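You operate a simulated robot arm through the tools that you are given. There is no shell and no other tool. Be economical: measure what you need, move in short steps, check, and stop when the job is done.

The job below is to be done with a simulated two-armed robot. You get a single attempt, and the scene is never put back.

Task
Put two of the yellow blocks from the green bench before the grey oven on the middle of the plywood table. Put the yellow jug on the top of the brown table away on the top of the steel table. Take the long cream block on the top of the brown table and put it away on the shelf under the long bench. Take the long grey block on the top of the brown table and put it away on the shelf under the long bench. Pick up the square grey bottle with one hand, pass it to the other hand and put it on the top of the drum fan. The order is free. Set down upright: yellow jug, square grey bottle.
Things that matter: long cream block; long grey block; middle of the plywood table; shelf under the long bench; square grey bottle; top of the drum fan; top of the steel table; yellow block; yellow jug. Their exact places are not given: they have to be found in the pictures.

Only the result counts: the job must be done as asked and must still hold three seconds after the hand-in. Knocking over, shifting, dropping, spilling or breaking anything else fails it.

Robot
Two 7-joint arms with fingered hands on one trunk, on a base that drives. Base frame: it is fixed to the floor where the robot stands at the start and does not move with it; the origin is under the middle of the robot, x ahead of it, y to its left, z up; the surface under the hand at the start is at about z = 800. Lengths are in mm, angles in degrees, forces in N, time in s.
The left shoulder is at the start at [70, 157, 1139], the right one opposite. With the tool pointing down near the work surface each hand reaches from about 320 to 900 mm from the robot's upright axis, wherever it stands, measured 20 degrees to its own side. Places, roughly: long cream block (16x8x4 cm) [-4800, 6100, 800]; long grey block (16x8x4 cm) [-6300, 5900, 800]; middle of the plywood table [-2200, -700, 800]; shelf under the long bench [-8500, -1100, 200]; square grey bottle (8x8x15 cm) [-6800, 5700, 800]; top of the drum fan [-3600, 4500, 500]; top of the steel table [600, -4000, 800]; yellow block [500, -250, 750]; yellow jug (13x8x15 cm) [-4700, 5700, 800]. Payload 5 kg a hand.
The TCP of each hand is the grasp point between the finger pads, 31 mm short of the fingertips. In the tool frame z runs along the fingers and y along their closing line. Largest opening 156 mm; the body of the gripper starts 88 mm behind the TCP. The gripper is a hand of 4 fingers: y runs from the thumb to the fingers, the wrist lies at [0, 0, -249] in the tool frame, and closing takes about 1.5 s.
Orientation is that of the tool frame in the base frame, as a unit quaternion [x, y, z, w]. With the fingers straight down and closing along the base's y, the tool's x points along the base's -x, its y along +y and its z along -z.

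Tools
- The arms move only by the tool drive_tool. It takes "left_targets", "right_targets" or both (then of equal length, played together; a hand with none holds still); each is a list of rows, each a list of 7 numbers: the shift along the tool's x, y, z in units of 40 mm (1.0 is 40 mm), then the turn, a rotation vector about the tool's x, y, z in units of 4 degrees (1.0 is 4 degrees), then the finger opening in mm, from 0 to 156. In form: [[tx, ty, tz, ax, ay, az, grip], ...]. A call has 1 to 10 rows; each row shifts and turns the commanded pose from where the row before left it, along the tool's axes as they then stand. A call with a number of a shift or a turn outside -1 to 1 is refused whole. A row lasts 0.2 s, in which the tool goes at most 50 mm and 8.6 degrees; a call with a longer step from one row to the next is refused whole, and so is a gripper value outside its range. Where a pose cannot be reached the arm comes as near as it can. A force on the tool above 40 N (or 10 N above the force at the start of the call, whichever is more), or a blocked arm, ends the call early, and 0.2 s more pass. The fingers move at their own pace (about 108 mm/s each) and stop on an object; they squeeze with about 32 N. The grip force told is the motor's: it shows also when the fingers shut on nothing. Time passes only in rows, and 0.2 s behind the last, so rows that do not move let the fingers close. It gives the time, the measured TCP pose, the force on the tool (base axes), the opening and the grip force at its end, in the units of the frame above (readings bear some noise), with the torque about the TCP (base axes, N m) and any sound that the robot's microphone picked up.
- Cameras (640 x 400 px; columns grow to the right, rows downward): "scene" is now at [133.9, -17.5, 1356.3]; the picture's right is [-0.17, -0.99, 0.00], its down [-0.68, 0.12, -0.72] and it looks along [0.71, -0.12, -0.69] (base axes); focal length 265 px, centre (320, 200). "left" rides on the left gripper at [-72, 2, -111] in its tool frame; the picture's right is [-0.02, -1.00, 0.00], its down [0.84, -0.02, -0.54] and it looks along [0.54, -0.01, 0.84] (tool axes); focal length 234 px, centre (320, 200). "right" rides on the right gripper at [72, 2, -111] in its tool frame; the picture's right is [-0.02, 1.00, 0.00], its down [-0.84, -0.02, -0.54] and it looks along [-0.54, -0.01, 0.84] (tool axes); focal length 234 px, centre (320, 200).
- capture(camera): a new picture of that camera. It takes no simulated time.
- lift_body(by): slides the trunk up (or, below 0, down) by that many mm; the arms and the scene camera ride with it, the base frame stays. It gives what a move gives, with no picture.
- drive_base(legs): drives the robot by 1 to 6 legs, each [ahead, turn to the left] in mm and degrees, along the robot's own axes; the way and the turn of a leg run together, so that a leg with both is an arc; at most 1500 mm and 180 degrees a leg. The arms and the cameras ride along, it lands a little off, and it stops where it bumps. It gives what a move gives.
- preshape(shape, hand): the hand has 4 fingers and takes this shape, open, in about a second: jaw (thumb against the fingers, like two jaws); tri (thumb and two fingers); tip (a fingertip pinch); poke (one finger out to press); point (the index stretched); flat (the hand flat); cup (the hand cupped); fist (a fist). The gripper value then closes the fingers along that shape, each until it touches; the sizes above hold for jaw. It gives what a move gives, with no picture.
- aim_head(pan, tilt): turns the head with the scene camera to pan (to the left, within 86 degrees either way) and tilt (down, from -29 to 69), counted from straight ahead of the robot. It gives what a move gives.
- locate(camera, pixels): for up to 12 pixels [column, row] of the newest picture of that camera ("zoom" is the newest enlarged one), the place [x, y, z] in the base frame of the surface seen there, good to about 3 mm. It takes no simulated time.
- inspect(camera, box): a new picture of the part [left, top, right, bottom] of that camera's present view, enlarged. It takes no simulated time.
- close_job(): hands the job in; it is judged then, once.

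Go step by step. Measure first, check grasps and placings, and put right what went wrong. The budget is 131 turns and 142 pictures, counting those below and the enlarged ones. Unless the task says otherwise, let go and move clear before handing in.

The tools are called after "Request:" as a command line: name --argument value ..., lists and objects as JSON in quotes. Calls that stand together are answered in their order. drive_tool: Moves the arms, as the interface text tells. Its arguments: {"type":"object","properties":{"left_targets":{"type":"array"},"right_targets":{"type":"array"}},"required":[]} The other tools are called the same way: lift_body (by) slides the trunk up or down; preshape (shape, hand) gives the hand a shape; drive_base (legs) drives the base; aim_head (pan, tilt) turns the head that bears the scene camera; capture (camera) takes a picture; locate (camera, pixels) gives the place of the surface under pixels of a picture; inspect (camera, box) takes an enlarged picture of a part of a camera's view; close_job () hands the job in.

At the start:

```text
clock: 0.0
left_tool_pos: [506.9, 170.3, 1023.3]
left_orientation: [0.0, 1.0, 0.0, 0.0]
left_wrist_force: [-0.6, 0.1, 0.2]
left_torque: [-0.01, -0.01, 0.0]
left_opening: 156.1
left_finger_force: 0.1
left_shape: jaw
right_tool_pos: [690.0, -338.4, 1065.0]
right_orientation: [0.0, 1.0, 0.0, -0.001]
right_wrist_force: [-0.6, 0.0, -0.7]
right_torque: [0.0, -0.02, -0.03]
right_opening: 156.1
right_finger_force: 0.0
right_shape: jaw
trunk travel left (down, up): [-525.0, 415.0]
robot x, y, heading: [-0.9, -1.3, 0.1]
head pan, tilt: [-9.6, 44.0]
```

scene: 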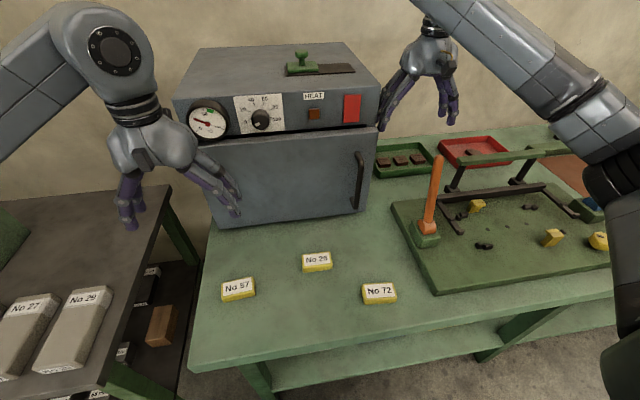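
right: 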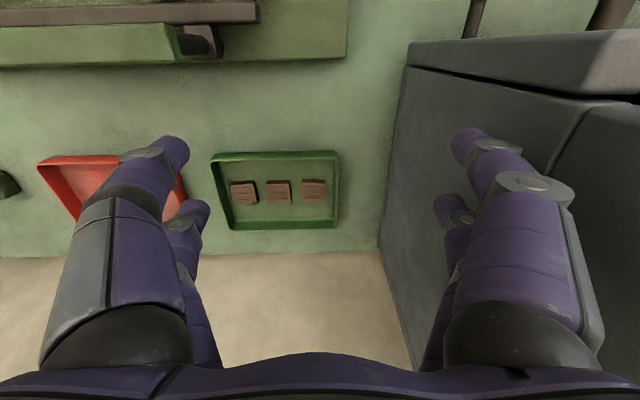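
left: 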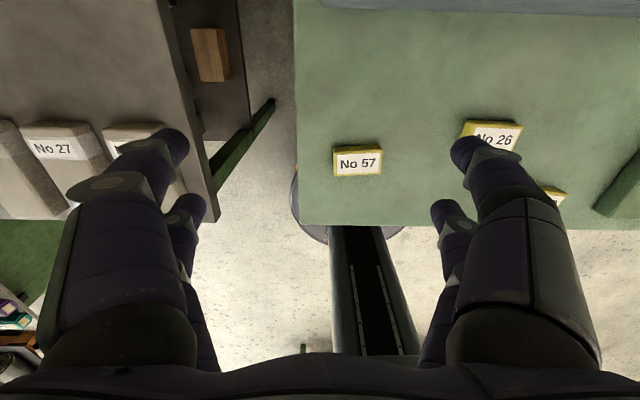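

The picture shows three yellow blocks at about (238,289), (317,262) and (379,293). I measure them first.

Request:
locate --camera "scene" --pixels '[[222, 284], [238, 289], [254, 281], [303, 258], [317, 260], [331, 254], [363, 287], [379, 293], [395, 289], [379, 303], [238, 297], [210, 350]]'

Request:
inspect --camera "scene" --box '[190, 220, 430, 370]'

```text
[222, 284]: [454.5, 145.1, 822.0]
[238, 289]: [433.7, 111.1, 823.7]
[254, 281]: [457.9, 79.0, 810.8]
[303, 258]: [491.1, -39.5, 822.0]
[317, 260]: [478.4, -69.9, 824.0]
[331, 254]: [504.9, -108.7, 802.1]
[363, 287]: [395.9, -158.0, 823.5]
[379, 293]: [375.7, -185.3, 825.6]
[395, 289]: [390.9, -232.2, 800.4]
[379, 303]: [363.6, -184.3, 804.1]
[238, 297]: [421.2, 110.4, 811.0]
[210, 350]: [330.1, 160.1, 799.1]
```

```text
2.67 times, centred on (310, 295) of scene
```

zoom: 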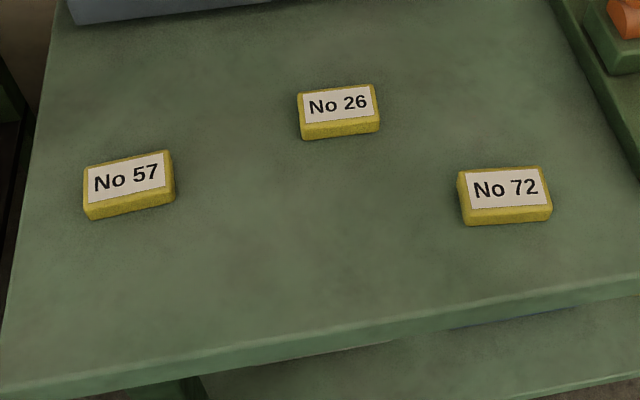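

The blocks stand about 24 mm high. I measure the corners in the enlarged picture to get their centres and yaw.

Request:
locate --camera "zoom" --pixels '[[87, 170], [167, 155], [171, 186], [90, 204], [462, 174], [541, 170], [548, 203], [466, 208], [302, 95], [371, 88], [377, 117], [304, 124]]'

```text
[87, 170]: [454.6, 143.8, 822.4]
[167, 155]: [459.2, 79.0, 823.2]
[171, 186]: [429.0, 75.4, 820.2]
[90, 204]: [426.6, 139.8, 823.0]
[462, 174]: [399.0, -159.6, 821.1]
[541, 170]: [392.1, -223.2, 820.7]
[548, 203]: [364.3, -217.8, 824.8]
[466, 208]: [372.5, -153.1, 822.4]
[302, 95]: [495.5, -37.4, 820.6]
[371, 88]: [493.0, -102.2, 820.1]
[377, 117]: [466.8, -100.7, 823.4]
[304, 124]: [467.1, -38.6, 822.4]
```

Blocks No 57 (442,109) and No 72 (382,-188) are free-standing and lie long along y. I move the left hand over No 57, and bring the right hand up and back past the orange stick.

Request:
drive_tool --left_targets '[[0.1625, -0.15, 0.3425, 0, 0, -0.075, 120], [0.1625, -0.15, 0.3425, 0, 0, -0.075, 120], [0.1625, -0.15, 0.3425, 0, 0, -0.075, 120], [0.1625, -0.15, 0.3425, 0, 0, -0.075, 120], [0.1625, -0.15, 0.3425, 0, 0, -0.075, 120], [0.1625, -0.15, 0.3425, 0, 0, -0.075, 120], [0.1625, -0.15, 0.3425, 0, 0, -0.075, 120], [0.1625, -0.15, 0.3425, 0, 0, -0.075, 120], [0.1625, -0.15, 0.3425, 0, 0, -0.075, 120], [0.1625, -0.15, 0.3425, 0, 0, -0.075, 120]]' --right_targets '[[0, 0, -1, 0, 0, 0, 120], [0, 0, -1, 0, 0, 0, 120], [0.9625, 0, 0, 0, 0, 0, 120], [0.9625, 0, 0, 0, 0, 0, 120], [0.9625, 0, 0, 0, 0, 0, 120], [0.9625, 0, 0, 0, 0, 0, 120], [0.9625, 0, 0, 0, 0, 0, 120], [0.9625, 0, 0, 0, 0, 0, 120], [0.9625, 0, 0, 0, 0, 0, 120], [0.9625, 0, 0, 0, 0, 0, 120]]'

```text
clock: 2.2
left_tool_pos: [444.9, 107.5, 885.4]
left_orientation: [-0.026, 1.0, 0.0, -0.001]
left_wrist_force: [0.7, -0.2, -0.7]
left_torque: [-0.03, 0.06, -0.04]
left_opening: 120.3
left_finger_force: 0.1
left_shape: jaw
right_tool_pos: [391.0, -326.2, 1116.0]
right_orientation: [0.001, 0.999, 0.001, -0.039]
right_wrist_force: [-1.1, 0.0, 2.8]
right_torque: [0.0, -0.1, -0.05]
right_opening: 119.9
right_finger_force: 0.1
right_shape: jaw
right hand out of reach, approached as far as the arm can: row 10
trunk travel left (down, up): [-525.0, 415.0]
robot x, y, heading: [2.6, 0.9, -0.5]
head pan, tilt: [-9.6, 44.0]
```

The left hand is above its block and the right one is clear of the stick. I lower the left hand onto No 57 and close it, and bring the right hand over No 72.

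Request:
drive_tool --left_targets '[[0, 0, 0.6, 0, 0, 0, 120], [0, 0, 0.6, 0, 0, 0, 120], [0.05, 0.04, 0, 0, 0, 0, 110], [0, 0, 0, 0, 0, 0, 110], [0, 0, 0, 0, 0, 0, 110], [0, 0, 0, 0, 0, 0, 110], [0, 0, 0, 0, 0, 0, 110], [0, 0, 0, 0, 0, 0, 110], [0, 0, 0, 0, 0, 0, 110]]' --right_targets '[[0, 0.54, 0.925, 0, 0, 0, 120], [0, 0.54, 0.925, 0, 0, 0, 120], [0, 0.54, 0.925, 0, 0, 0, 120], [0, 0.54, 0.925, 0, 0, 0, 120], [0, 0.54, 0.925, 0, 0, 0, 120], [0, 0.54, 0.925, 0, 0, 0, 120], [0, 0.54, 0.925, 0, 0, 0, 120], [0, 0, 0, 0, 0, 0.75, 120], [0, 0, 0, 0, 0, 0.75, 120]]'

Request:
capture --camera "left"

Request:
capture --camera "right"

```text
clock: 4.2
left_tool_pos: [440.1, 111.1, 836.4]
left_orientation: [-0.027, 1.0, 0.0, 0.0]
left_wrist_force: [-0.7, -0.4, 0.2]
left_torque: [-0.04, 0.0, 0.0]
left_opening: 110.3
left_finger_force: 0.1
left_shape: jaw
right_tool_pos: [431.1, -175.2, 917.7]
right_orientation: [0.052, 0.999, -0.001, -0.001]
right_wrist_force: [-0.5, 0.7, 0.0]
right_torque: [-0.04, 0.01, 0.02]
right_opening: 120.0
right_finger_force: 0.0
right_shape: jaw
right hand out of reach, approached as far as the arm can: row 3, 4, 5, 6, 9
trunk travel left (down, up): [-525.0, 415.0]
robot x, y, heading: [0.8, -0.6, -0.1]
head pan, tilt: [-9.6, 44.0]
```

```text
137 pictures are left
```

left: 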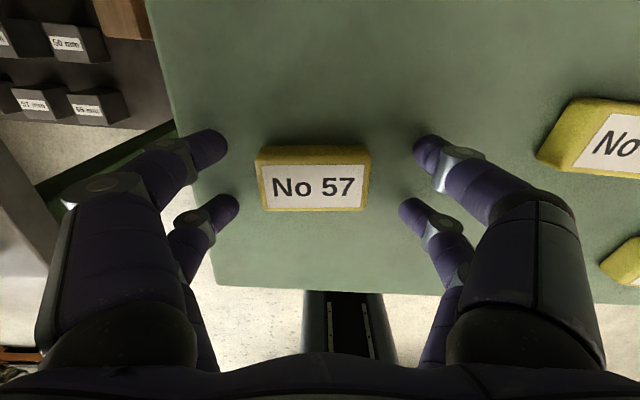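

```text
136 pictures are left
```

right: 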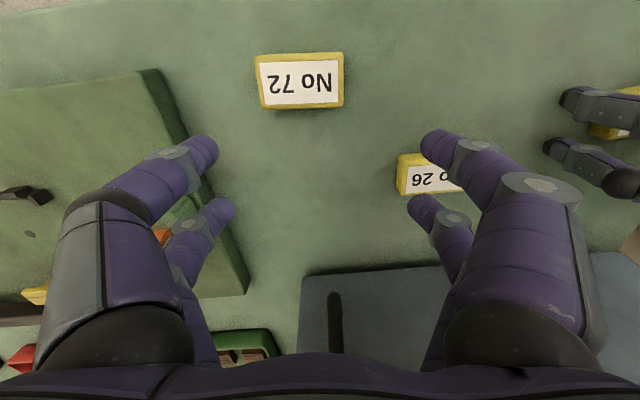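

The left fingers straddle No 57 well (258–368 between 230 and 415), so I close them. The right hand is stuck 49 mm short in x, so I lower it and see how it follows.

Request:
drive_tool --left_targets '[[0, 0, 0, 0, 0, 0, 30], [0, 0, 0, 0, 0, 0, 30], [0, 0, 0, 0, 0, 0, 30], [0, 0, 0, 0, 0, 0, 30], [0, 0, 0, 0, 0, 0, 30], [0, 0, 0, 0, 0, 0, 30], [0, 0, 0, 0, 0, 0, 30]]' --right_targets '[[0, 0, 0.25, 0, 0, 0, 120], [0, 0, 0.25, 0, 0, 0, 120], [0, 0, 0, 0, 0, 0, 120], [0, 0, 0, 0, 0, 0, 120], [0, 0, 0, 0, 0, 0, 120], [0, 0, 0, 0, 0, 0, 120], [0, 0, 0, 0, 0, 0, 120]]'

```text
clock: 5.8
left_tool_pos: [440.4, 110.6, 837.9]
left_orientation: [-0.026, 1.0, 0.0, 0.0]
left_wrist_force: [0.1, 0.2, 5.7]
left_torque: [-0.2, 0.02, 0.05]
left_opening: 50.2
left_finger_force: 32.4
left_shape: jaw
right_tool_pos: [431.5, -176.3, 897.5]
right_orientation: [0.052, 0.999, -0.002, -0.001]
right_wrist_force: [0.9, 0.0, 0.0]
right_torque: [-0.03, -0.03, -0.01]
right_opening: 119.8
right_finger_force: 0.2
right_shape: jaw
trunk travel left (down, up): [-525.0, 415.0]
robot x, y, heading: [1.4, 0.7, -0.2]
head pan, tilt: [-9.6, 44.0]
```

The left hand has gripped (32 N). I lift it 30 mm and move the right hand down to No 72.

Request:
drive_tool --left_targets '[[0, 0, -0.25, 0, 0, 0, 30], [0, 0, -0.5, 0, 0, 0, 30], [0, 0, -0.5, 0, 0, 0, 30], [0, 0, -0.5, 0, 0, 0, 30], [0, 0, 0, 0, 0, 0, 30]]' --right_targets '[[0.4, -0.14, 0.33, 0, 0, 0, 120], [0.4, -0.14, 0.33, 0, 0, 0, 120], [0.4, -0.14, 0.34, 0, 0, 0, 120], [0, 0, 0.3, 0, 0, 0, 120], [0, 0, 0.2, 0, 0, 0, 120]]'

Request:
capture --camera "left"

Request:
capture --camera "right"

```text
clock: 7.0
left_tool_pos: [439.3, 110.6, 907.2]
left_orientation: [-0.026, 1.0, 0.0, -0.001]
left_wrist_force: [-0.6, -0.5, 0.5]
left_torque: [0.01, 0.0, 0.01]
left_opening: 50.1
left_finger_force: 31.9
left_shape: jaw
right_tool_pos: [432.8, -180.0, 835.7]
right_orientation: [0.053, 0.999, -0.001, 0.001]
right_wrist_force: [0.7, -0.2, 1.0]
right_torque: [0.05, 0.0, 0.03]
right_opening: 120.2
right_finger_force: 0.0
right_shape: jaw
right hand out of reach, approached as far as the arm can: row 1, 2, 3
trunk travel left (down, up): [-525.0, 415.0]
robot x, y, heading: [-4.8, -0.2, -0.1]
head pan, tilt: [-9.6, 44.0]
```

```text
135 pictures are left
```

left: 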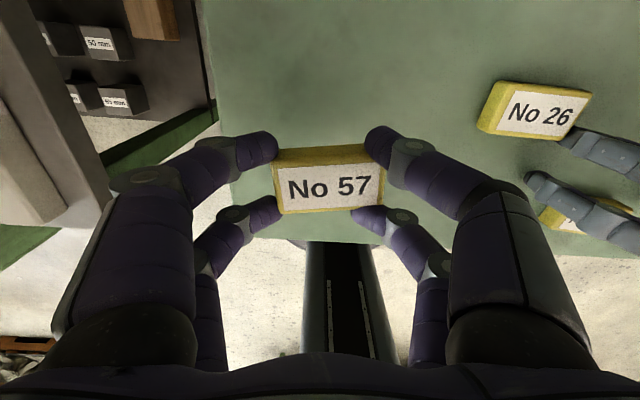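

```text
134 pictures are left
```

right: 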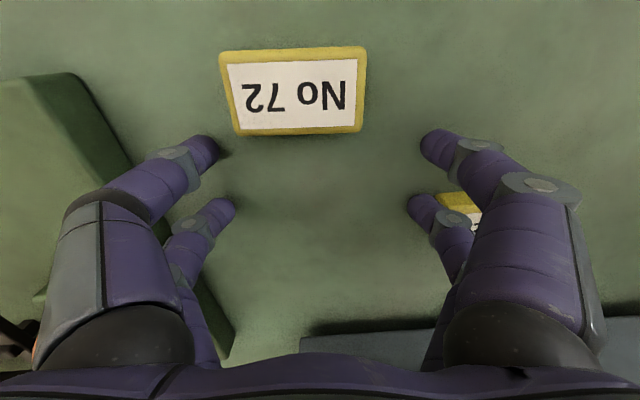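

The left hand holds No 57. The right hand is 50 mm too far ahead and the arm will not fold further, so I back the base 50 mm with the hand low.

Request:
drive_base --legs '[[-50, 0]]'

Request:
capture --camera "right"

```text
clock: 7.9
left_tool_pos: [389.2, 111.3, 907.3]
left_orientation: [-0.027, 1.0, 0.0, 0.001]
left_wrist_force: [-0.3, 0.0, -0.9]
left_torque: [-0.01, -0.07, -0.01]
left_opening: 50.2
left_finger_force: 31.8
left_shape: jaw
right_tool_pos: [383.0, -178.5, 836.1]
right_orientation: [0.051, 0.999, 0.0, 0.001]
right_wrist_force: [-0.8, 0.5, -0.8]
right_torque: [0.06, -0.04, 0.0]
right_opening: 120.3
right_finger_force: 0.2
right_shape: jaw
trunk travel left (down, up): [-525.0, 415.0]
robot x, y, heading: [-48.7, -0.5, -0.1]
head pan, tilt: [-9.6, 44.0]
```

```text
133 pictures are left
```

right: 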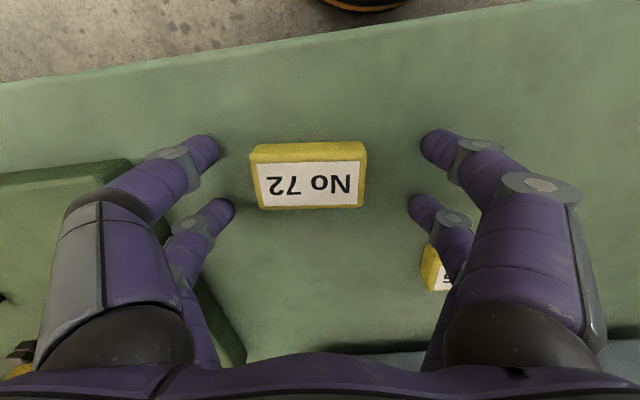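

Block No 72 now lies between the fingers (252–366 between 215 and 420). I shift 6 mm to -y, close, and lift.

Request:
drive_tool --right_targets '[[0, -0.18, 0, 0, 0, 0, 110], [0, 0, 0, 0, 0, 0, 30], [0, 0, 0, 0, 0, 0, 30], [0, 0, 0, 0, 0, 0, 30], [0, 0, 0, 0, 0, 0, 30], [0, 0, 0, 0, 0, 0, 30], [0, 0, 0, 0, 0, 0, 30], [0, 0, 0, 0, 0, 0, 30], [0, 0, -0.5, 0, 0, 0, 30], [0, 0, -1, 0, 0, 0, 30]]'

Request:
capture --camera "right"

```text
clock: 10.1
left_tool_pos: [389.6, 111.9, 906.9]
left_orientation: [-0.027, 1.0, 0.001, 0.0]
left_wrist_force: [-0.1, -0.2, -0.4]
left_torque: [-0.03, 0.02, -0.04]
left_opening: 50.2
left_finger_force: 31.6
left_shape: jaw
right_tool_pos: [386.9, -185.8, 896.5]
right_orientation: [0.052, 0.999, 0.0, 0.0]
right_wrist_force: [-0.1, 0.1, 0.5]
right_torque: [-0.01, -0.01, -0.04]
right_opening: 47.0
right_finger_force: 31.8
right_shape: jaw
right hand out of reach, approached as far as the arm can: row 9
trunk travel left (down, up): [-525.0, 415.0]
robot x, y, heading: [-52.6, -0.5, 0.1]
head pan, tilt: [-9.6, 44.0]
```

```text
132 pictures are left
```

right: 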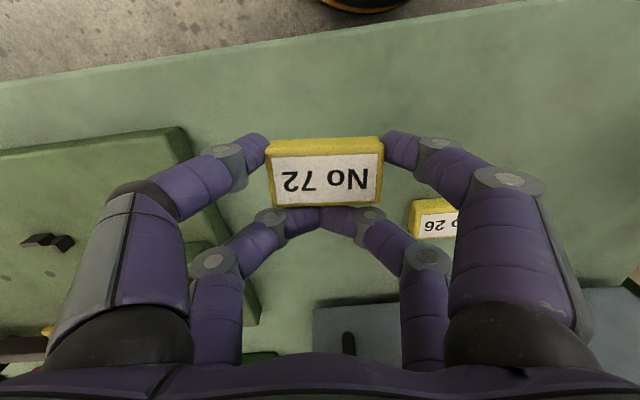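

Both blocks are held. I raise the trunk for clearance, and look left and right for obstacles before driving.

Request:
lift_body --by 100

Request:
aim_head --pan 86 --tilt 20

Request:
capture --camera "scene"

Request:
aim_head --pan -86 --tilt 20

Request:
capture --camera "scene"

```text
clock: 11.4
left_tool_pos: [389.5, 111.1, 1007.7]
left_orientation: [-0.027, 1.0, -0.001, 0.0]
left_wrist_force: [-0.4, -0.6, 0.1]
left_torque: [0.0, 0.01, 0.02]
left_opening: 50.0
left_finger_force: 31.9
left_shape: jaw
right_tool_pos: [386.4, -186.1, 996.5]
right_orientation: [0.052, 0.999, 0.0, 0.0]
right_wrist_force: [-0.2, -0.4, -1.0]
right_torque: [0.0, 0.01, -0.02]
right_opening: 47.3
right_finger_force: 32.4
right_shape: jaw
trunk travel left (down, up): [-625.0, 315.0]
robot x, y, heading: [-50.0, 0.9, -0.1]
head pan, tilt: [-9.6, 44.0]
```

```text
clock: 13.2
left_tool_pos: [389.8, 112.0, 1006.4]
left_orientation: [-0.028, 1.0, 0.0, 0.0]
left_wrist_force: [0.1, -0.1, -0.6]
left_torque: [0.02, 0.04, 0.0]
left_opening: 50.0
left_finger_force: 32.1
left_shape: jaw
right_tool_pos: [387.0, -185.9, 997.0]
right_orientation: [0.051, 0.999, 0.0, -0.001]
right_wrist_force: [-0.4, -0.3, -0.4]
right_torque: [0.0, 0.01, -0.01]
right_opening: 47.1
right_finger_force: 32.2
right_shape: jaw
trunk travel left (down, up): [-625.0, 315.0]
robot x, y, heading: [-46.8, -0.6, 0.1]
head pan, tilt: [85.9, 20.0]
```

```text
131 pictures are left
```

scene: 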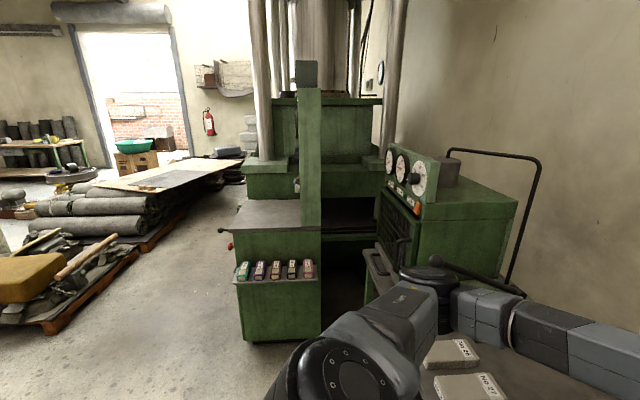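

```text
clock: 15.8
left_tool_pos: [389.6, 110.9, 1007.6]
left_orientation: [-0.027, 1.0, 0.001, 0.0]
left_wrist_force: [0.4, 0.2, -0.2]
left_torque: [0.02, -0.03, -0.02]
left_opening: 49.9
left_finger_force: 31.9
left_shape: jaw
right_tool_pos: [387.2, -185.8, 996.0]
right_orientation: [0.052, 0.999, 0.0, -0.001]
right_wrist_force: [0.0, 0.6, -0.9]
right_torque: [-0.01, 0.0, 0.02]
right_opening: 47.1
right_finger_force: 32.4
right_shape: jaw
trunk travel left (down, up): [-625.0, 315.0]
robot x, y, heading: [-48.6, 2.1, 0.1]
head pan, tilt: [-85.9, 20.0]
```

```text
130 pictures are left
```

scene: 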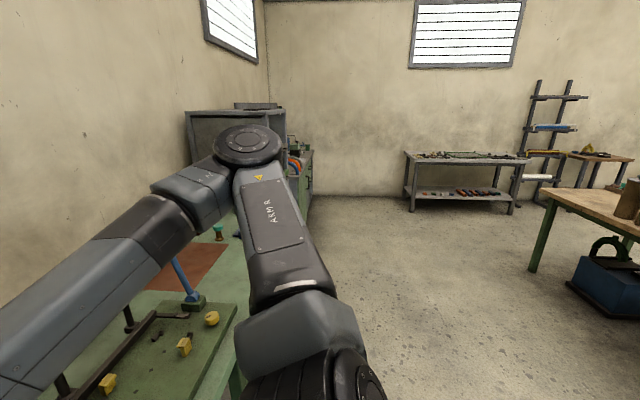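

To the right there is a grey table at (460,160) and a plywood-like table at (600,205). I measure these places.

Request:
locate --camera "scene" --pixels '[[410, 155], [520, 160], [470, 157], [555, 192], [600, 205], [632, 230], [535, 270], [240, 110], [305, 160], [330, 320], [590, 155], [600, 290]]'

Request:
inspect --camera "scene" --box '[180, 80, 340, 220]'

Request:
inspect --camera "scene" --box '[380, 60, 640, 222]'

```text
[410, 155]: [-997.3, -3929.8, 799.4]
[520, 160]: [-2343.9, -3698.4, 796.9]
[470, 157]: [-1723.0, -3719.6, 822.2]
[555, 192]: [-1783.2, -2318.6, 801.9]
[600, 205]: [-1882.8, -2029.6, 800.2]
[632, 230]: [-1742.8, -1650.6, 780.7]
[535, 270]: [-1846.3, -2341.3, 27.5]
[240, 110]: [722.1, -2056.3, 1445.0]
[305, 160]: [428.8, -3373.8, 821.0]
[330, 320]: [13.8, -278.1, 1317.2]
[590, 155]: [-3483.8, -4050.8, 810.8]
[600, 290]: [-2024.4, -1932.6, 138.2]
```

```text
2.86 times, centred on (260, 150) of scene
```

zoom: 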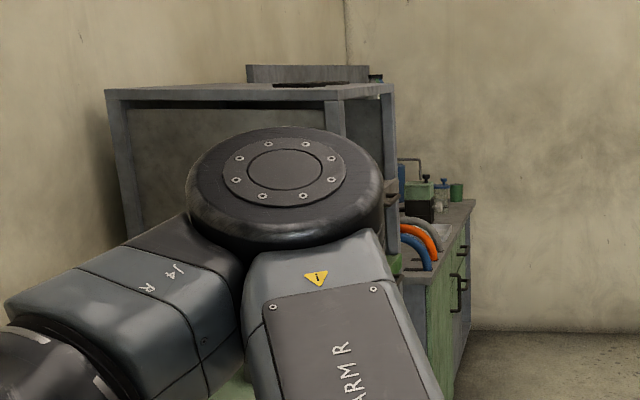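

```text
2.46 times, centred on (510, 141) of scene
```

zoom: 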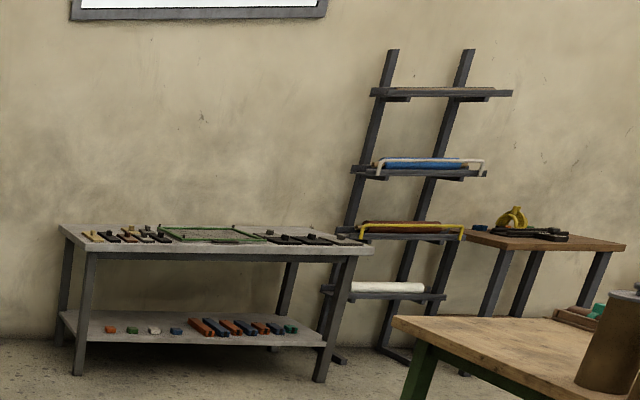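

The plywood table's near edge runs at x≈-1750 and its top is at 800. I back away, turn towards it, and look.

Request:
drive_base --legs '[[-400, 0], [0, -145]]'

Request:
aim_head --pan 0 --tilt 25

Request:
capture --camera "scene"

Request:
aim_head --pan -70 --tilt 20

Request:
capture --camera "scene"

```text
clock: 24.2
left_tool_pos: [-743.5, -341.3, 1007.6]
left_orientation: [0.947, 0.321, 0.0, -0.001]
left_wrist_force: [1.3, -0.5, -0.6]
left_torque: [-0.01, -0.04, 0.0]
left_opening: 49.7
left_finger_force: 31.6
left_shape: jaw
right_tool_pos: [-909.0, -94.4, 996.6]
right_orientation: [0.97, 0.245, 0.0, 0.0]
right_wrist_force: [0.4, -0.1, -0.5]
right_torque: [-0.02, -0.02, 0.01]
right_opening: 46.7
right_finger_force: 31.6
right_shape: jaw
trunk travel left (down, up): [-625.0, 315.0]
robot x, y, heading: [-444.4, -2.8, -145.5]
head pan, tilt: [-85.9, 20.0]
```

```text
clock: 25.8
left_tool_pos: [-743.8, -341.8, 1007.2]
left_orientation: [0.947, 0.32, 0.0, 0.0]
left_wrist_force: [-0.3, 0.3, -0.5]
left_torque: [-0.01, -0.02, 0.04]
left_opening: 49.9
left_finger_force: 32.6
left_shape: jaw
right_tool_pos: [-909.3, -95.1, 996.5]
right_orientation: [0.97, 0.245, -0.001, -0.001]
right_wrist_force: [0.6, -1.1, -0.7]
right_torque: [0.0, -0.02, 0.02]
right_opening: 46.9
right_finger_force: 32.0
right_shape: jaw
trunk travel left (down, up): [-625.0, 315.0]
robot x, y, heading: [-443.9, -1.2, -145.6]
head pan, tilt: [0.0, 25.0]
```

```text
127 pictures are left
```

scene: 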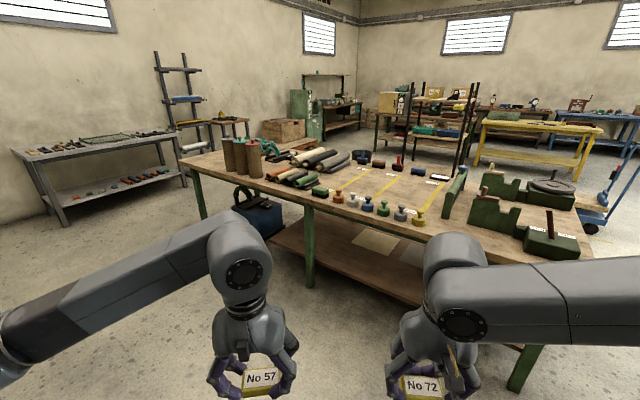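

```text
clock: 27.2
left_tool_pos: [-744.0, -341.5, 1006.5]
left_orientation: [0.947, 0.32, 0.0, 0.0]
left_wrist_force: [0.5, 0.3, -1.0]
left_torque: [0.0, -0.04, 0.04]
left_opening: 50.1
left_finger_force: 32.0
left_shape: jaw
right_tool_pos: [-909.2, -94.1, 996.5]
right_orientation: [0.969, 0.246, 0.0, 0.0]
right_wrist_force: [0.5, -0.2, -1.2]
right_torque: [0.0, 0.01, -0.01]
right_opening: 47.1
right_finger_force: 31.8
right_shape: jaw
trunk travel left (down, up): [-625.0, 315.0]
robot x, y, heading: [-443.1, -3.9, -145.6]
head pan, tilt: [-70.0, 20.0]
```

```text
126 pictures are left
```

scene: 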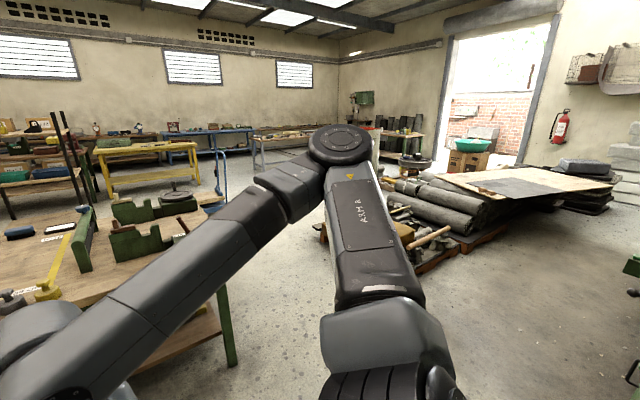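

The plywood table is ahead, with yellow-marked area at about (390,200) in the first view. I drive to about (-1330,-690) and face -x.

Request:
drive_base --legs '[[0, 3], [1120, 0], [0, -37.5]]'

Request:
aim_head --pan 0 --tilt 40

Request:
capture --camera "scene"

```text
clock: 35.2
left_tool_pos: [-1784.5, -777.8, 1007.4]
left_orientation: [1.0, 0.015, 0.0, 0.0]
left_wrist_force: [-0.6, 0.8, -0.8]
left_torque: [-0.04, -0.02, -0.03]
left_opening: 50.2
left_finger_force: 32.0
left_shape: jaw
right_tool_pos: [-1774.0, -480.3, 996.3]
right_orientation: [0.998, -0.063, 0.0, 0.001]
right_wrist_force: [1.0, 0.9, -0.3]
right_torque: [0.0, 0.02, -0.02]
right_opening: 46.9
right_finger_force: 31.8
right_shape: jaw
trunk travel left (down, up): [-625.0, 315.0]
robot x, y, heading: [-1342.8, -673.0, 178.9]
head pan, tilt: [-70.0, 20.0]
```

```text
clock: 36.6
left_tool_pos: [-1784.6, -777.1, 1005.9]
left_orientation: [1.0, 0.016, 0.0, 0.0]
left_wrist_force: [-0.2, -0.6, -0.3]
left_torque: [0.0, -0.01, 0.0]
left_opening: 49.9
left_finger_force: 32.3
left_shape: jaw
right_tool_pos: [-1774.1, -479.7, 995.7]
right_orientation: [0.998, -0.062, 0.001, 0.0]
right_wrist_force: [-0.1, 0.3, -0.1]
right_torque: [0.03, 0.0, -0.02]
right_opening: 46.8
right_finger_force: 32.3
right_shape: jaw
trunk travel left (down, up): [-625.0, 315.0]
robot x, y, heading: [-1343.8, -678.3, 179.1]
head pan, tilt: [0.0, 40.0]
```

```text
125 pictures are left
```

scene: 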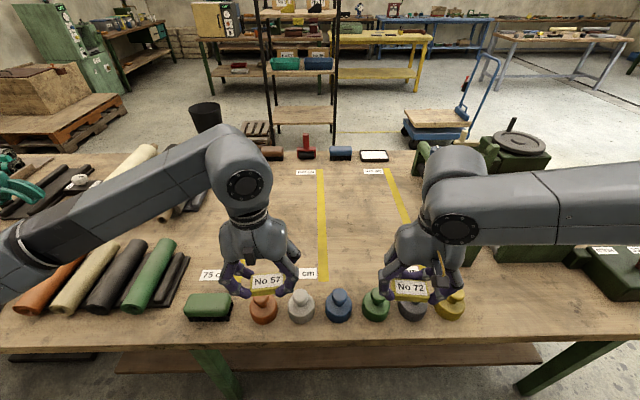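

The clear middle is visible around (270–390, 180–250). I locate the tape, labels and edges there.

Request:
locate --camera "scene" --pixels '[[322, 172], [322, 220], [323, 280], [388, 172], [410, 225], [306, 172], [215, 275], [300, 155], [320, 338], [360, 220], [300, 200], [375, 156]]'

Request:
inspect --camera "scene" --box '[180, 130, 500, 330]'

```text
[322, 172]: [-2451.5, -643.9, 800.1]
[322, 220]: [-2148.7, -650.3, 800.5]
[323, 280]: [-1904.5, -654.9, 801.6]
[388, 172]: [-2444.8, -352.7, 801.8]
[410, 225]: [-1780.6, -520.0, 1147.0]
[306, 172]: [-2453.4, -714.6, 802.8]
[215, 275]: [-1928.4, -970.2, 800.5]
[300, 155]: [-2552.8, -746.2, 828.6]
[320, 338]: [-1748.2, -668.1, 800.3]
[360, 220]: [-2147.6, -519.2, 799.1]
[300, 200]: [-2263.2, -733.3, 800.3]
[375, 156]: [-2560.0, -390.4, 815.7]
```

```text
2.00 times, centred on (340, 230) of scene
```

zoom: 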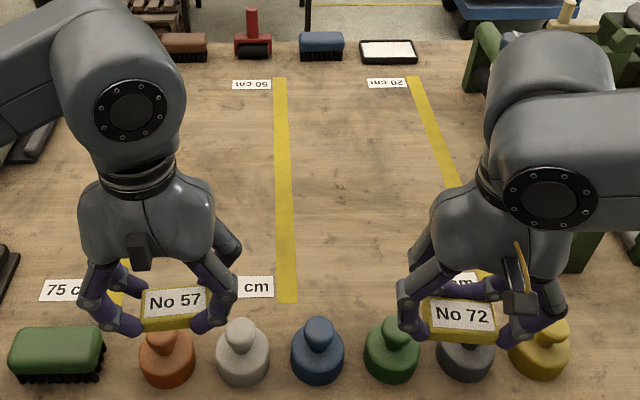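

The middle between the tapes is clear at about (-2170,-700). I move both hands forward at height over y=-800 and y=-590.

Request:
drive_tool --left_targets '[[-0.963, 0.029, 0, 0, 0, 0, 30], [-0.963, 0.029, 0, 0, 0, 0, 30], [-0.963, 0.029, 0, 0, 0, 0, 30], [-0.963, 0.029, 0, 0, 0, 0, 30], [-0.963, 0.029, 0, 0, 0, 0, 30], [-0.963, 0.029, 0, 0, 0, 0, 30], [-0.963, 0.029, 0, 0, 0, 0, 30], [-0.963, 0.029, 0, 0, 0, 0, 30], [-0.963, 0.029, 0, 0, 0, 0, 30], [-0.963, 0.029, 0, 0, 0, 0, 30]]' --right_targets '[[-0.943, 0.395, 0, 0, 0, 0, 30], [-0.943, 0.395, 0, 0, 0, 0, 30], [-0.943, 0.395, 0, 0, 0, 0, 30], [-0.943, 0.395, 0, 0, 0, 0, 30], [-0.943, 0.395, 0, 0, 0, 0, 30], [-0.943, 0.395, 0, 0, 0, 0, 30], [-0.943, 0.395, 0, 0, 0, 0, 30], [-0.943, 0.395, 0, 0, 0, 0, 30], [-0.943, 0.395, 0, 0, 0, 0, 30], [-0.943, 0.395, 0, 0, 0, 0, 30]]'

```text
clock: 38.8
left_tool_pos: [-2170.4, -802.6, 1005.0]
left_orientation: [1.0, 0.016, 0.0, 0.0]
left_wrist_force: [0.2, -2.3, -1.1]
left_torque: [0.14, -0.02, 0.02]
left_opening: 49.8
left_finger_force: 32.2
left_shape: jaw
right_tool_pos: [-2170.6, -588.4, 995.3]
right_orientation: [0.998, -0.064, 0.0, -0.001]
right_wrist_force: [-0.8, 2.3, -1.3]
right_torque: [-0.18, -0.06, 0.01]
right_opening: 46.7
right_finger_force: 32.2
right_shape: jaw
trunk travel left (down, up): [-625.0, 315.0]
robot x, y, heading: [-1340.1, -673.8, 178.7]
head pan, tilt: [0.0, 40.0]
```

The slight ±2.3 N sideways suggests the hands touch each other lightly. I spread them 15 mm each and descend.

Request:
drive_tool --left_targets '[[0, 0.4, 0, 0, 0, 0, 30], [0, 0, 0.825, 0, 0, 0, 30], [0, 0, 0.825, 0, 0, 0, 30], [0, 0, 0.825, 0, 0, 0, 30], [0, 0, 0.825, 0, 0, 0, 30], [0, 0, 0.7, 0, 0, 0, 30], [0, 0, 0, 0, 0, 0, 30]]' --right_targets '[[0, -0.4, 0, 0, 0, 0, 30], [0, 0, 0.785, 0, 0, 0, 30], [0, 0, 0.785, 0, 0, 0, 30], [0, 0, 0.785, 0, 0, 0, 30], [0, 0, 0.785, 0, 0, 0, 30], [0, 0, 0.66, 0, 0, 0, 30], [0, 0, 0, 0, 0, 0, 30]]'

Request:
capture --camera "scene"

```text
clock: 40.4
left_tool_pos: [-2168.3, -818.2, 847.4]
left_orientation: [1.0, 0.016, 0.0, 0.0]
left_wrist_force: [0.3, 0.7, -0.2]
left_torque: [0.02, 0.04, 0.02]
left_opening: 49.4
left_finger_force: 32.4
left_shape: jaw
right_tool_pos: [-2165.9, -572.4, 845.0]
right_orientation: [0.998, -0.063, 0.0, 0.0]
right_wrist_force: [0.5, -0.2, -0.4]
right_torque: [0.02, 0.02, 0.0]
right_opening: 46.8
right_finger_force: 32.2
right_shape: jaw
trunk travel left (down, up): [-625.0, 315.0]
robot x, y, heading: [-1344.6, -677.9, 179.1]
head pan, tilt: [0.0, 40.0]
```

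```text
123 pictures are left
```

scene: 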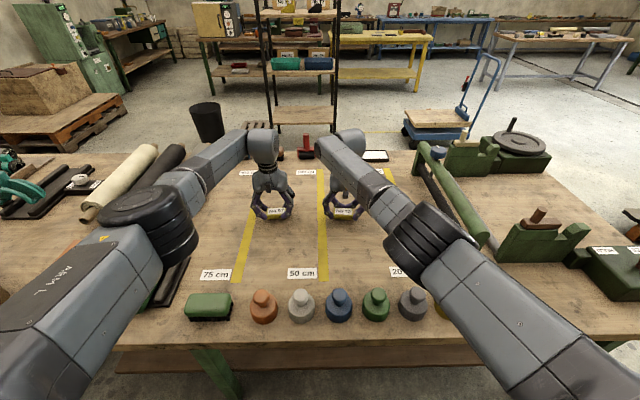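

Both blocks are just above the table between the tapes. I lower about 8 mm in small steps, and open gently.

Request:
drive_tool --left_targets '[[0, 0, 0.12, 0, 0, 0, 30], [0, 0, 0.1, 0, 0, 0, 30], [0, 0, 0, 0, 0, 0, 60], [0, 0, 0, 0, 0, 0, 80], [0, 0, 0, 0, 0, 0, 90], [0, 0, -0.2, 0, 0, 0, 90], [0, 0, -0.8, 0, 0, 0, 90], [0, 0, -1, 0, 0, 0, 90], [0, 0, -1, 0, 0, 0, 90], [0, 0, -1, 0, 0, 0, 90]]' --right_targets '[[0, 0, 0.1, 0, 0, 0, 30], [0, 0, 0.1, 0, 0, 0, 30], [0, 0, 0, 0, 0, 0, 60], [0, 0, 0, 0, 0, 0, 80], [0, 0, 0, 0, 0, 0, 90], [0, 0, -0.2, 0, 0, 0, 90], [0, 0, -0.8, 0, 0, 0, 90], [0, 0, -1, 0, 0, 0, 90], [0, 0, -1, 0, 0, 0, 90], [0, 0, -1, 0, 0, 0, 90]]'

Request:
inspect --camera "scene" --box '[180, 100, 460, 275]'

```text
clock: 42.6
left_tool_pos: [-2166.0, -816.1, 1000.6]
left_orientation: [1.0, 0.015, -0.001, 0.001]
left_wrist_force: [0.3, -0.3, -0.3]
left_torque: [-0.02, 0.01, 0.0]
left_opening: 89.8
left_finger_force: 0.0
left_shape: jaw
right_tool_pos: [-2163.1, -573.2, 998.4]
right_orientation: [0.998, -0.063, 0.0, -0.001]
right_wrist_force: [-0.3, -0.7, 0.1]
right_torque: [0.0, 0.04, 0.02]
right_opening: 89.4
right_finger_force: 0.1
right_shape: jaw
trunk travel left (down, up): [-625.0, 315.0]
robot x, y, heading: [-1345.0, -679.2, 178.9]
head pan, tilt: [0.0, 40.0]
```

```text
2.29 times, centred on (320, 188) of scene
```

zoom: 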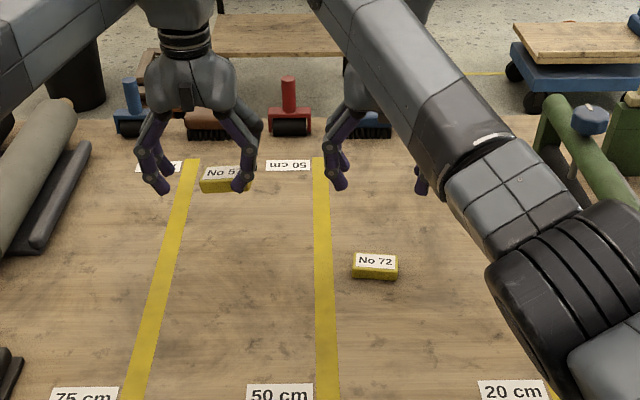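

No 72 lies on the table, but No 57 at zoom (225,180) looks farther off or still in the hand. I measure it.

Request:
locate --camera "zoom" --pixels '[[225, 175], [220, 188], [375, 262], [375, 275]]'

Request:
capture --camera "left"

```text
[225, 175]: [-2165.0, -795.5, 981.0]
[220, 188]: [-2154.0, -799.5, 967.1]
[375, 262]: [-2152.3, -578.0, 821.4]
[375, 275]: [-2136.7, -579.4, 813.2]
```

```text
121 pictures are left
```

left: 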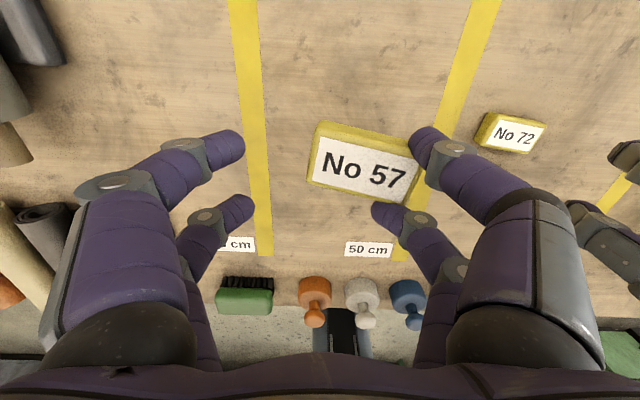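

No 57 still clings to the thumb side at z≈970. I lower again to the table and open wider there before lifting slowly.

Request:
drive_tool --left_targets '[[0, 0, 0.9, 0, 0, 0, 90], [0, 0, 0.9, 0, 0, 0, 90], [0, 0, 0.9, 0, 0, 0, 90], [0, 0, 0.9, 0, 0, 0, 90], [0, 0, 0.3, 0, 0, 0, 90], [0, 0, 0.1, 0, 0, 0, 90], [0, 0, 0.1, 0, 0, 0, 90], [0, 0, 0, 0, 0, 0, 130], [0, 0, 0, 0, 0, 0, 130], [0, 0, 0, 0, 0, 0, 130]]'

Request:
capture --camera "left"

```text
clock: 44.8
left_tool_pos: [-2167.0, -817.6, 835.8]
left_orientation: [1.0, 0.017, -0.001, -0.001]
left_wrist_force: [1.3, -4.0, 12.6]
left_torque: [0.78, 0.01, -0.04]
left_opening: 128.1
left_finger_force: 0.0
left_shape: jaw
right_tool_pos: [-2165.3, -574.4, 999.5]
right_orientation: [0.998, -0.063, 0.0, 0.0]
right_wrist_force: [-0.4, 0.0, 0.3]
right_torque: [0.0, 0.03, 0.0]
right_opening: 89.5
right_finger_force: 0.1
right_shape: jaw
trunk travel left (down, up): [-625.0, 315.0]
robot x, y, heading: [-1347.3, -674.2, 178.8]
head pan, tilt: [0.0, 40.0]
```

```text
120 pictures are left
```

left: 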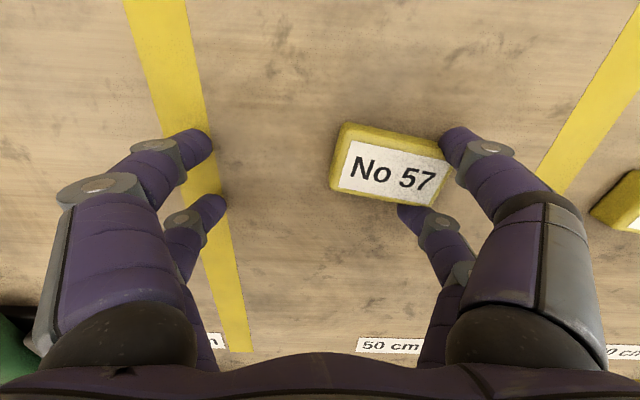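

The block still touches the thumb-side fingers at (420,190), probably hooked by a tip. I pull the hand sideways to +y away from it while it rests on the table.

Request:
drive_tool --left_targets '[[0, 0, -0.05, 0, 0, 0, 140], [0, -0.3, 0, 0, 0, 0, 140], [0, -0.3, 0, 0, 0, 0, 140], [0, -0.3, 0, 0, 0, 0, 140], [0, 0, 0, 0, 0, 0, 140]]'

Request:
capture --camera "left"

```text
clock: 46.0
left_tool_pos: [-2168.0, -782.1, 836.1]
left_orientation: [1.0, 0.016, 0.0, -0.001]
left_wrist_force: [0.7, -0.1, 2.8]
left_torque: [0.08, 0.02, -0.02]
left_opening: 139.2
left_finger_force: 0.0
left_shape: jaw
right_tool_pos: [-2166.8, -573.5, 995.8]
right_orientation: [0.998, -0.062, 0.0, -0.001]
right_wrist_force: [0.2, 0.1, 0.3]
right_torque: [-0.01, 0.02, 0.01]
right_opening: 89.5
right_finger_force: 0.2
right_shape: jaw
trunk travel left (down, up): [-625.0, 315.0]
robot x, y, heading: [-1344.9, -678.3, 178.9]
head pan, tilt: [0.0, 40.0]
```

```text
119 pictures are left
```

left: 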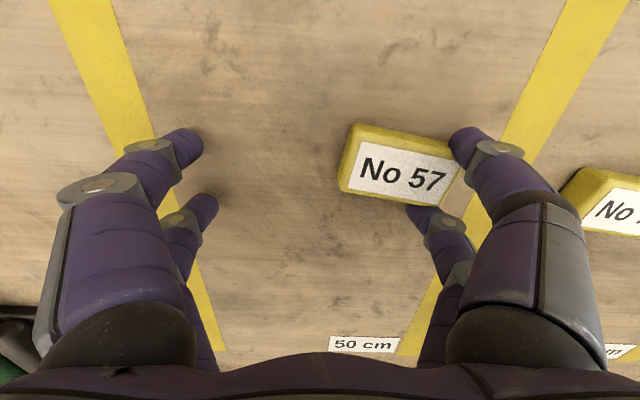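

The block still follows the thumb side, apparently wedged between the two digits. I close on it again to square it, then open in one go while pressed on the table.

Request:
drive_tool --left_targets '[[0, 0, 0, 0, 0, 0, 40], [0, 0, 0, 0, 0, 0, 40], [0, 0, 0, 0, 0, 0, 40], [0, 0, 0, 0, 0, 0, 40], [0, 0, 0, 0, 0, 0, 40], [0, 0, 0, 0, 0, 0, 156], [0, 0, 0, 0, 0, 0, 156], [0, 0, 0, 0, 0, 0, 156], [0, 0, 0, 0, 0, 0, 156], [0, 0, 0, 0, 0, 0, 156]]'

Request:
inspect --camera "left" --box '[300, 90, 540, 240]'

```text
clock: 48.2
left_tool_pos: [-2169.6, -781.8, 836.5]
left_orientation: [1.0, 0.016, 0.001, 0.0]
left_wrist_force: [0.0, 0.1, 1.1]
left_torque: [0.01, -0.02, 0.02]
left_opening: 155.3
left_finger_force: 0.0
left_shape: jaw
right_tool_pos: [-2165.0, -574.8, 996.9]
right_orientation: [0.998, -0.063, 0.0, 0.0]
right_wrist_force: [0.4, 0.7, 0.2]
right_torque: [-0.01, 0.02, -0.01]
right_opening: 89.5
right_finger_force: 0.0
right_shape: jaw
trunk travel left (down, up): [-625.0, 315.0]
robot x, y, heading: [-1342.8, -677.4, 178.8]
head pan, tilt: [0.0, 40.0]
```

```text
2.67 times, centred on (420, 165) of left
```

zoom: 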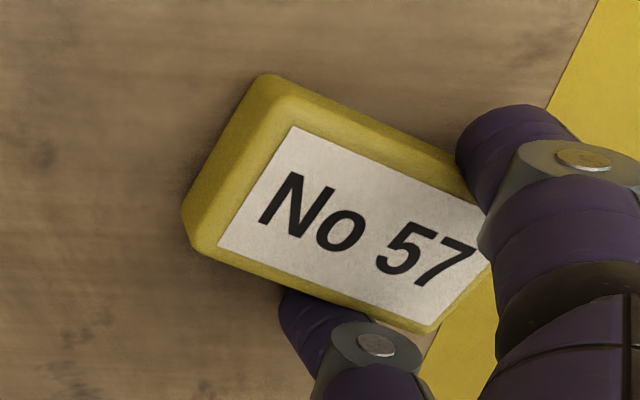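

The block is wedged diagonally between the two thumb-side digits. Changing the hand shape should move those digits apart, so I try "tri" with the block resting on the table.

Request:
preshape --shape "tri" --hand "left"

Request:
capture --camera "left"

```text
clock: 49.1
left_tool_pos: [-2167.8, -781.4, 837.6]
left_orientation: [1.0, 0.016, 0.0, -0.001]
left_wrist_force: [-0.5, 0.6, -0.2]
left_torque: [-0.01, 0.01, 0.0]
left_opening: 155.4
left_finger_force: 0.1
left_shape: tri
right_tool_pos: [-2166.9, -574.0, 997.0]
right_orientation: [0.998, -0.063, 0.0, 0.0]
right_wrist_force: [0.0, 0.4, 0.4]
right_torque: [-0.02, 0.0, 0.0]
right_opening: 89.5
right_finger_force: 0.1
right_shape: jaw
trunk travel left (down, up): [-625.0, 315.0]
robot x, y, heading: [-1343.4, -676.9, 178.9]
head pan, tilt: [0.0, 40.0]
```

```text
117 pictures are left
```

left: 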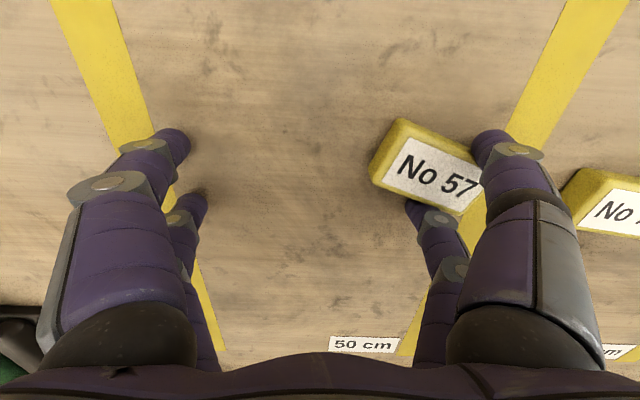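

The force is now near zero, so the block may be loose. I lift the left hand 40 mm slowly and look.

Request:
drive_tool --left_targets '[[0, 0, -0.3, 0, 0, 0, 156], [0, 0, -0.3, 0, 0, 0, 156], [0, 0, -0.4, 0, 0, 0, 156]]'

Request:
capture --camera "left"

```text
clock: 49.9
left_tool_pos: [-2168.3, -782.1, 874.9]
left_orientation: [1.0, 0.016, 0.0, 0.0]
left_wrist_force: [-0.5, 0.2, 0.2]
left_torque: [-0.02, 0.0, -0.01]
left_opening: 155.4
left_finger_force: 0.0
left_shape: tri
right_tool_pos: [-2165.9, -572.4, 997.4]
right_orientation: [0.998, -0.062, -0.001, 0.0]
right_wrist_force: [0.3, -0.3, -0.6]
right_torque: [-0.01, 0.01, -0.02]
right_opening: 89.4
right_finger_force: 0.1
right_shape: jaw
trunk travel left (down, up): [-625.0, 315.0]
robot x, y, heading: [-1341.4, -675.6, 178.6]
head pan, tilt: [0.0, 40.0]
```

```text
116 pictures are left
```

left: 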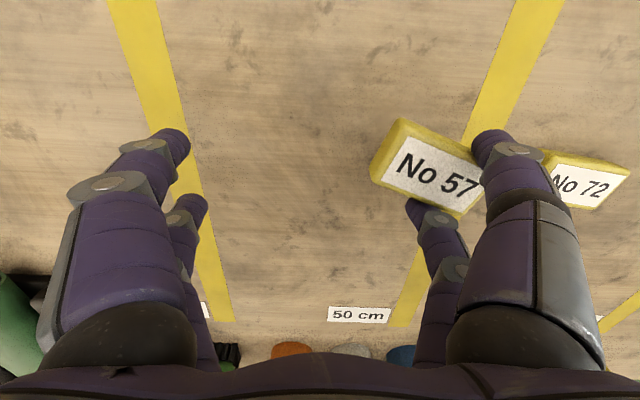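

It is still carried. I lower to about 12 mm above the table and try the "flat" shape to spread the digits.

Request:
drive_tool --left_targets '[[0, 0, 0.3, 0, 0, 0, 156], [0, 0, 0.3, 0, 0, 0, 156]]'

Request:
preshape --shape "flat" --hand "left"

Request:
capture --camera "left"

```text
clock: 50.5
left_tool_pos: [-2169.4, -783.6, 850.6]
left_orientation: [1.0, 0.016, -0.001, 0.0]
left_wrist_force: [0.4, -0.2, 0.0]
left_torque: [-0.02, 0.01, 0.02]
left_opening: 155.6
left_finger_force: 0.0
left_shape: tri
right_tool_pos: [-2166.5, -573.2, 997.3]
right_orientation: [0.998, -0.062, -0.001, 0.001]
right_wrist_force: [-0.2, 0.3, 0.8]
right_torque: [0.01, -0.01, 0.0]
right_opening: 89.3
right_finger_force: 0.1
right_shape: jaw
trunk travel left (down, up): [-625.0, 315.0]
robot x, y, heading: [-1344.6, -676.1, 178.8]
head pan, tilt: [0.0, 40.0]
```

```text
clock: 51.4
left_tool_pos: [-2168.6, -782.0, 851.8]
left_orientation: [1.0, 0.016, 0.0, 0.0]
left_wrist_force: [-0.7, 0.3, -0.7]
left_torque: [-0.02, 0.03, 0.0]
left_opening: 0.0
left_finger_force: 0.1
left_shape: flat
right_tool_pos: [-2165.8, -573.0, 997.4]
right_orientation: [0.998, -0.064, 0.001, 0.0]
right_wrist_force: [-0.6, -0.6, -0.3]
right_torque: [0.01, 0.0, -0.01]
right_opening: 89.6
right_finger_force: 0.0
right_shape: jaw
trunk travel left (down, up): [-625.0, 315.0]
robot x, y, heading: [-1343.2, -676.7, 179.1]
head pan, tilt: [0.0, 40.0]
```

```text
115 pictures are left
```

left: 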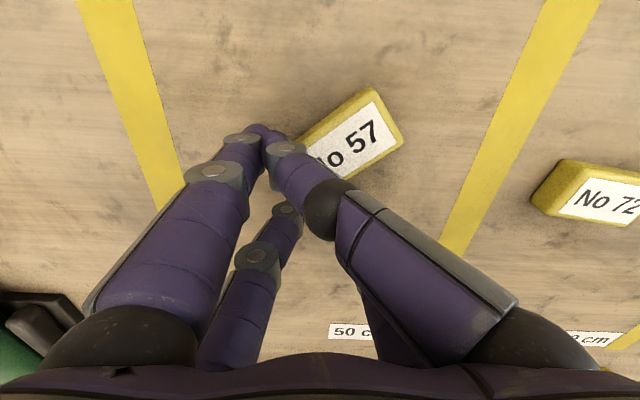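

The digits closed together and the block now appears loose beside them. I lift 50 mm and look from both cameras.

Request:
drive_tool --left_targets '[[0, 0, -0.4, 0, 0, 0, 0], [0, 0, -0.9, 0, 0, 0, 0]]'

Request:
capture --camera "left"

```text
clock: 52.0
left_tool_pos: [-2166.5, -782.3, 906.2]
left_orientation: [1.0, 0.015, 0.0, 0.0]
left_wrist_force: [-0.6, 0.5, 1.9]
left_torque: [-0.01, 0.0, 0.03]
left_opening: 0.0
left_finger_force: 0.0
left_shape: flat
right_tool_pos: [-2166.1, -573.9, 997.8]
right_orientation: [0.998, -0.063, 0.0, 0.0]
right_wrist_force: [-0.8, 0.4, 0.3]
right_torque: [-0.01, 0.03, -0.04]
right_opening: 89.3
right_finger_force: 0.1
right_shape: jaw
trunk travel left (down, up): [-625.0, 315.0]
robot x, y, heading: [-1337.8, -675.6, 178.8]
head pan, tilt: [0.0, 40.0]
```

```text
114 pictures are left
```

left: 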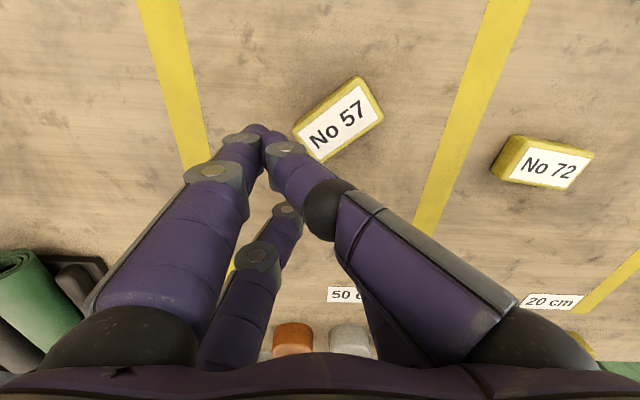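

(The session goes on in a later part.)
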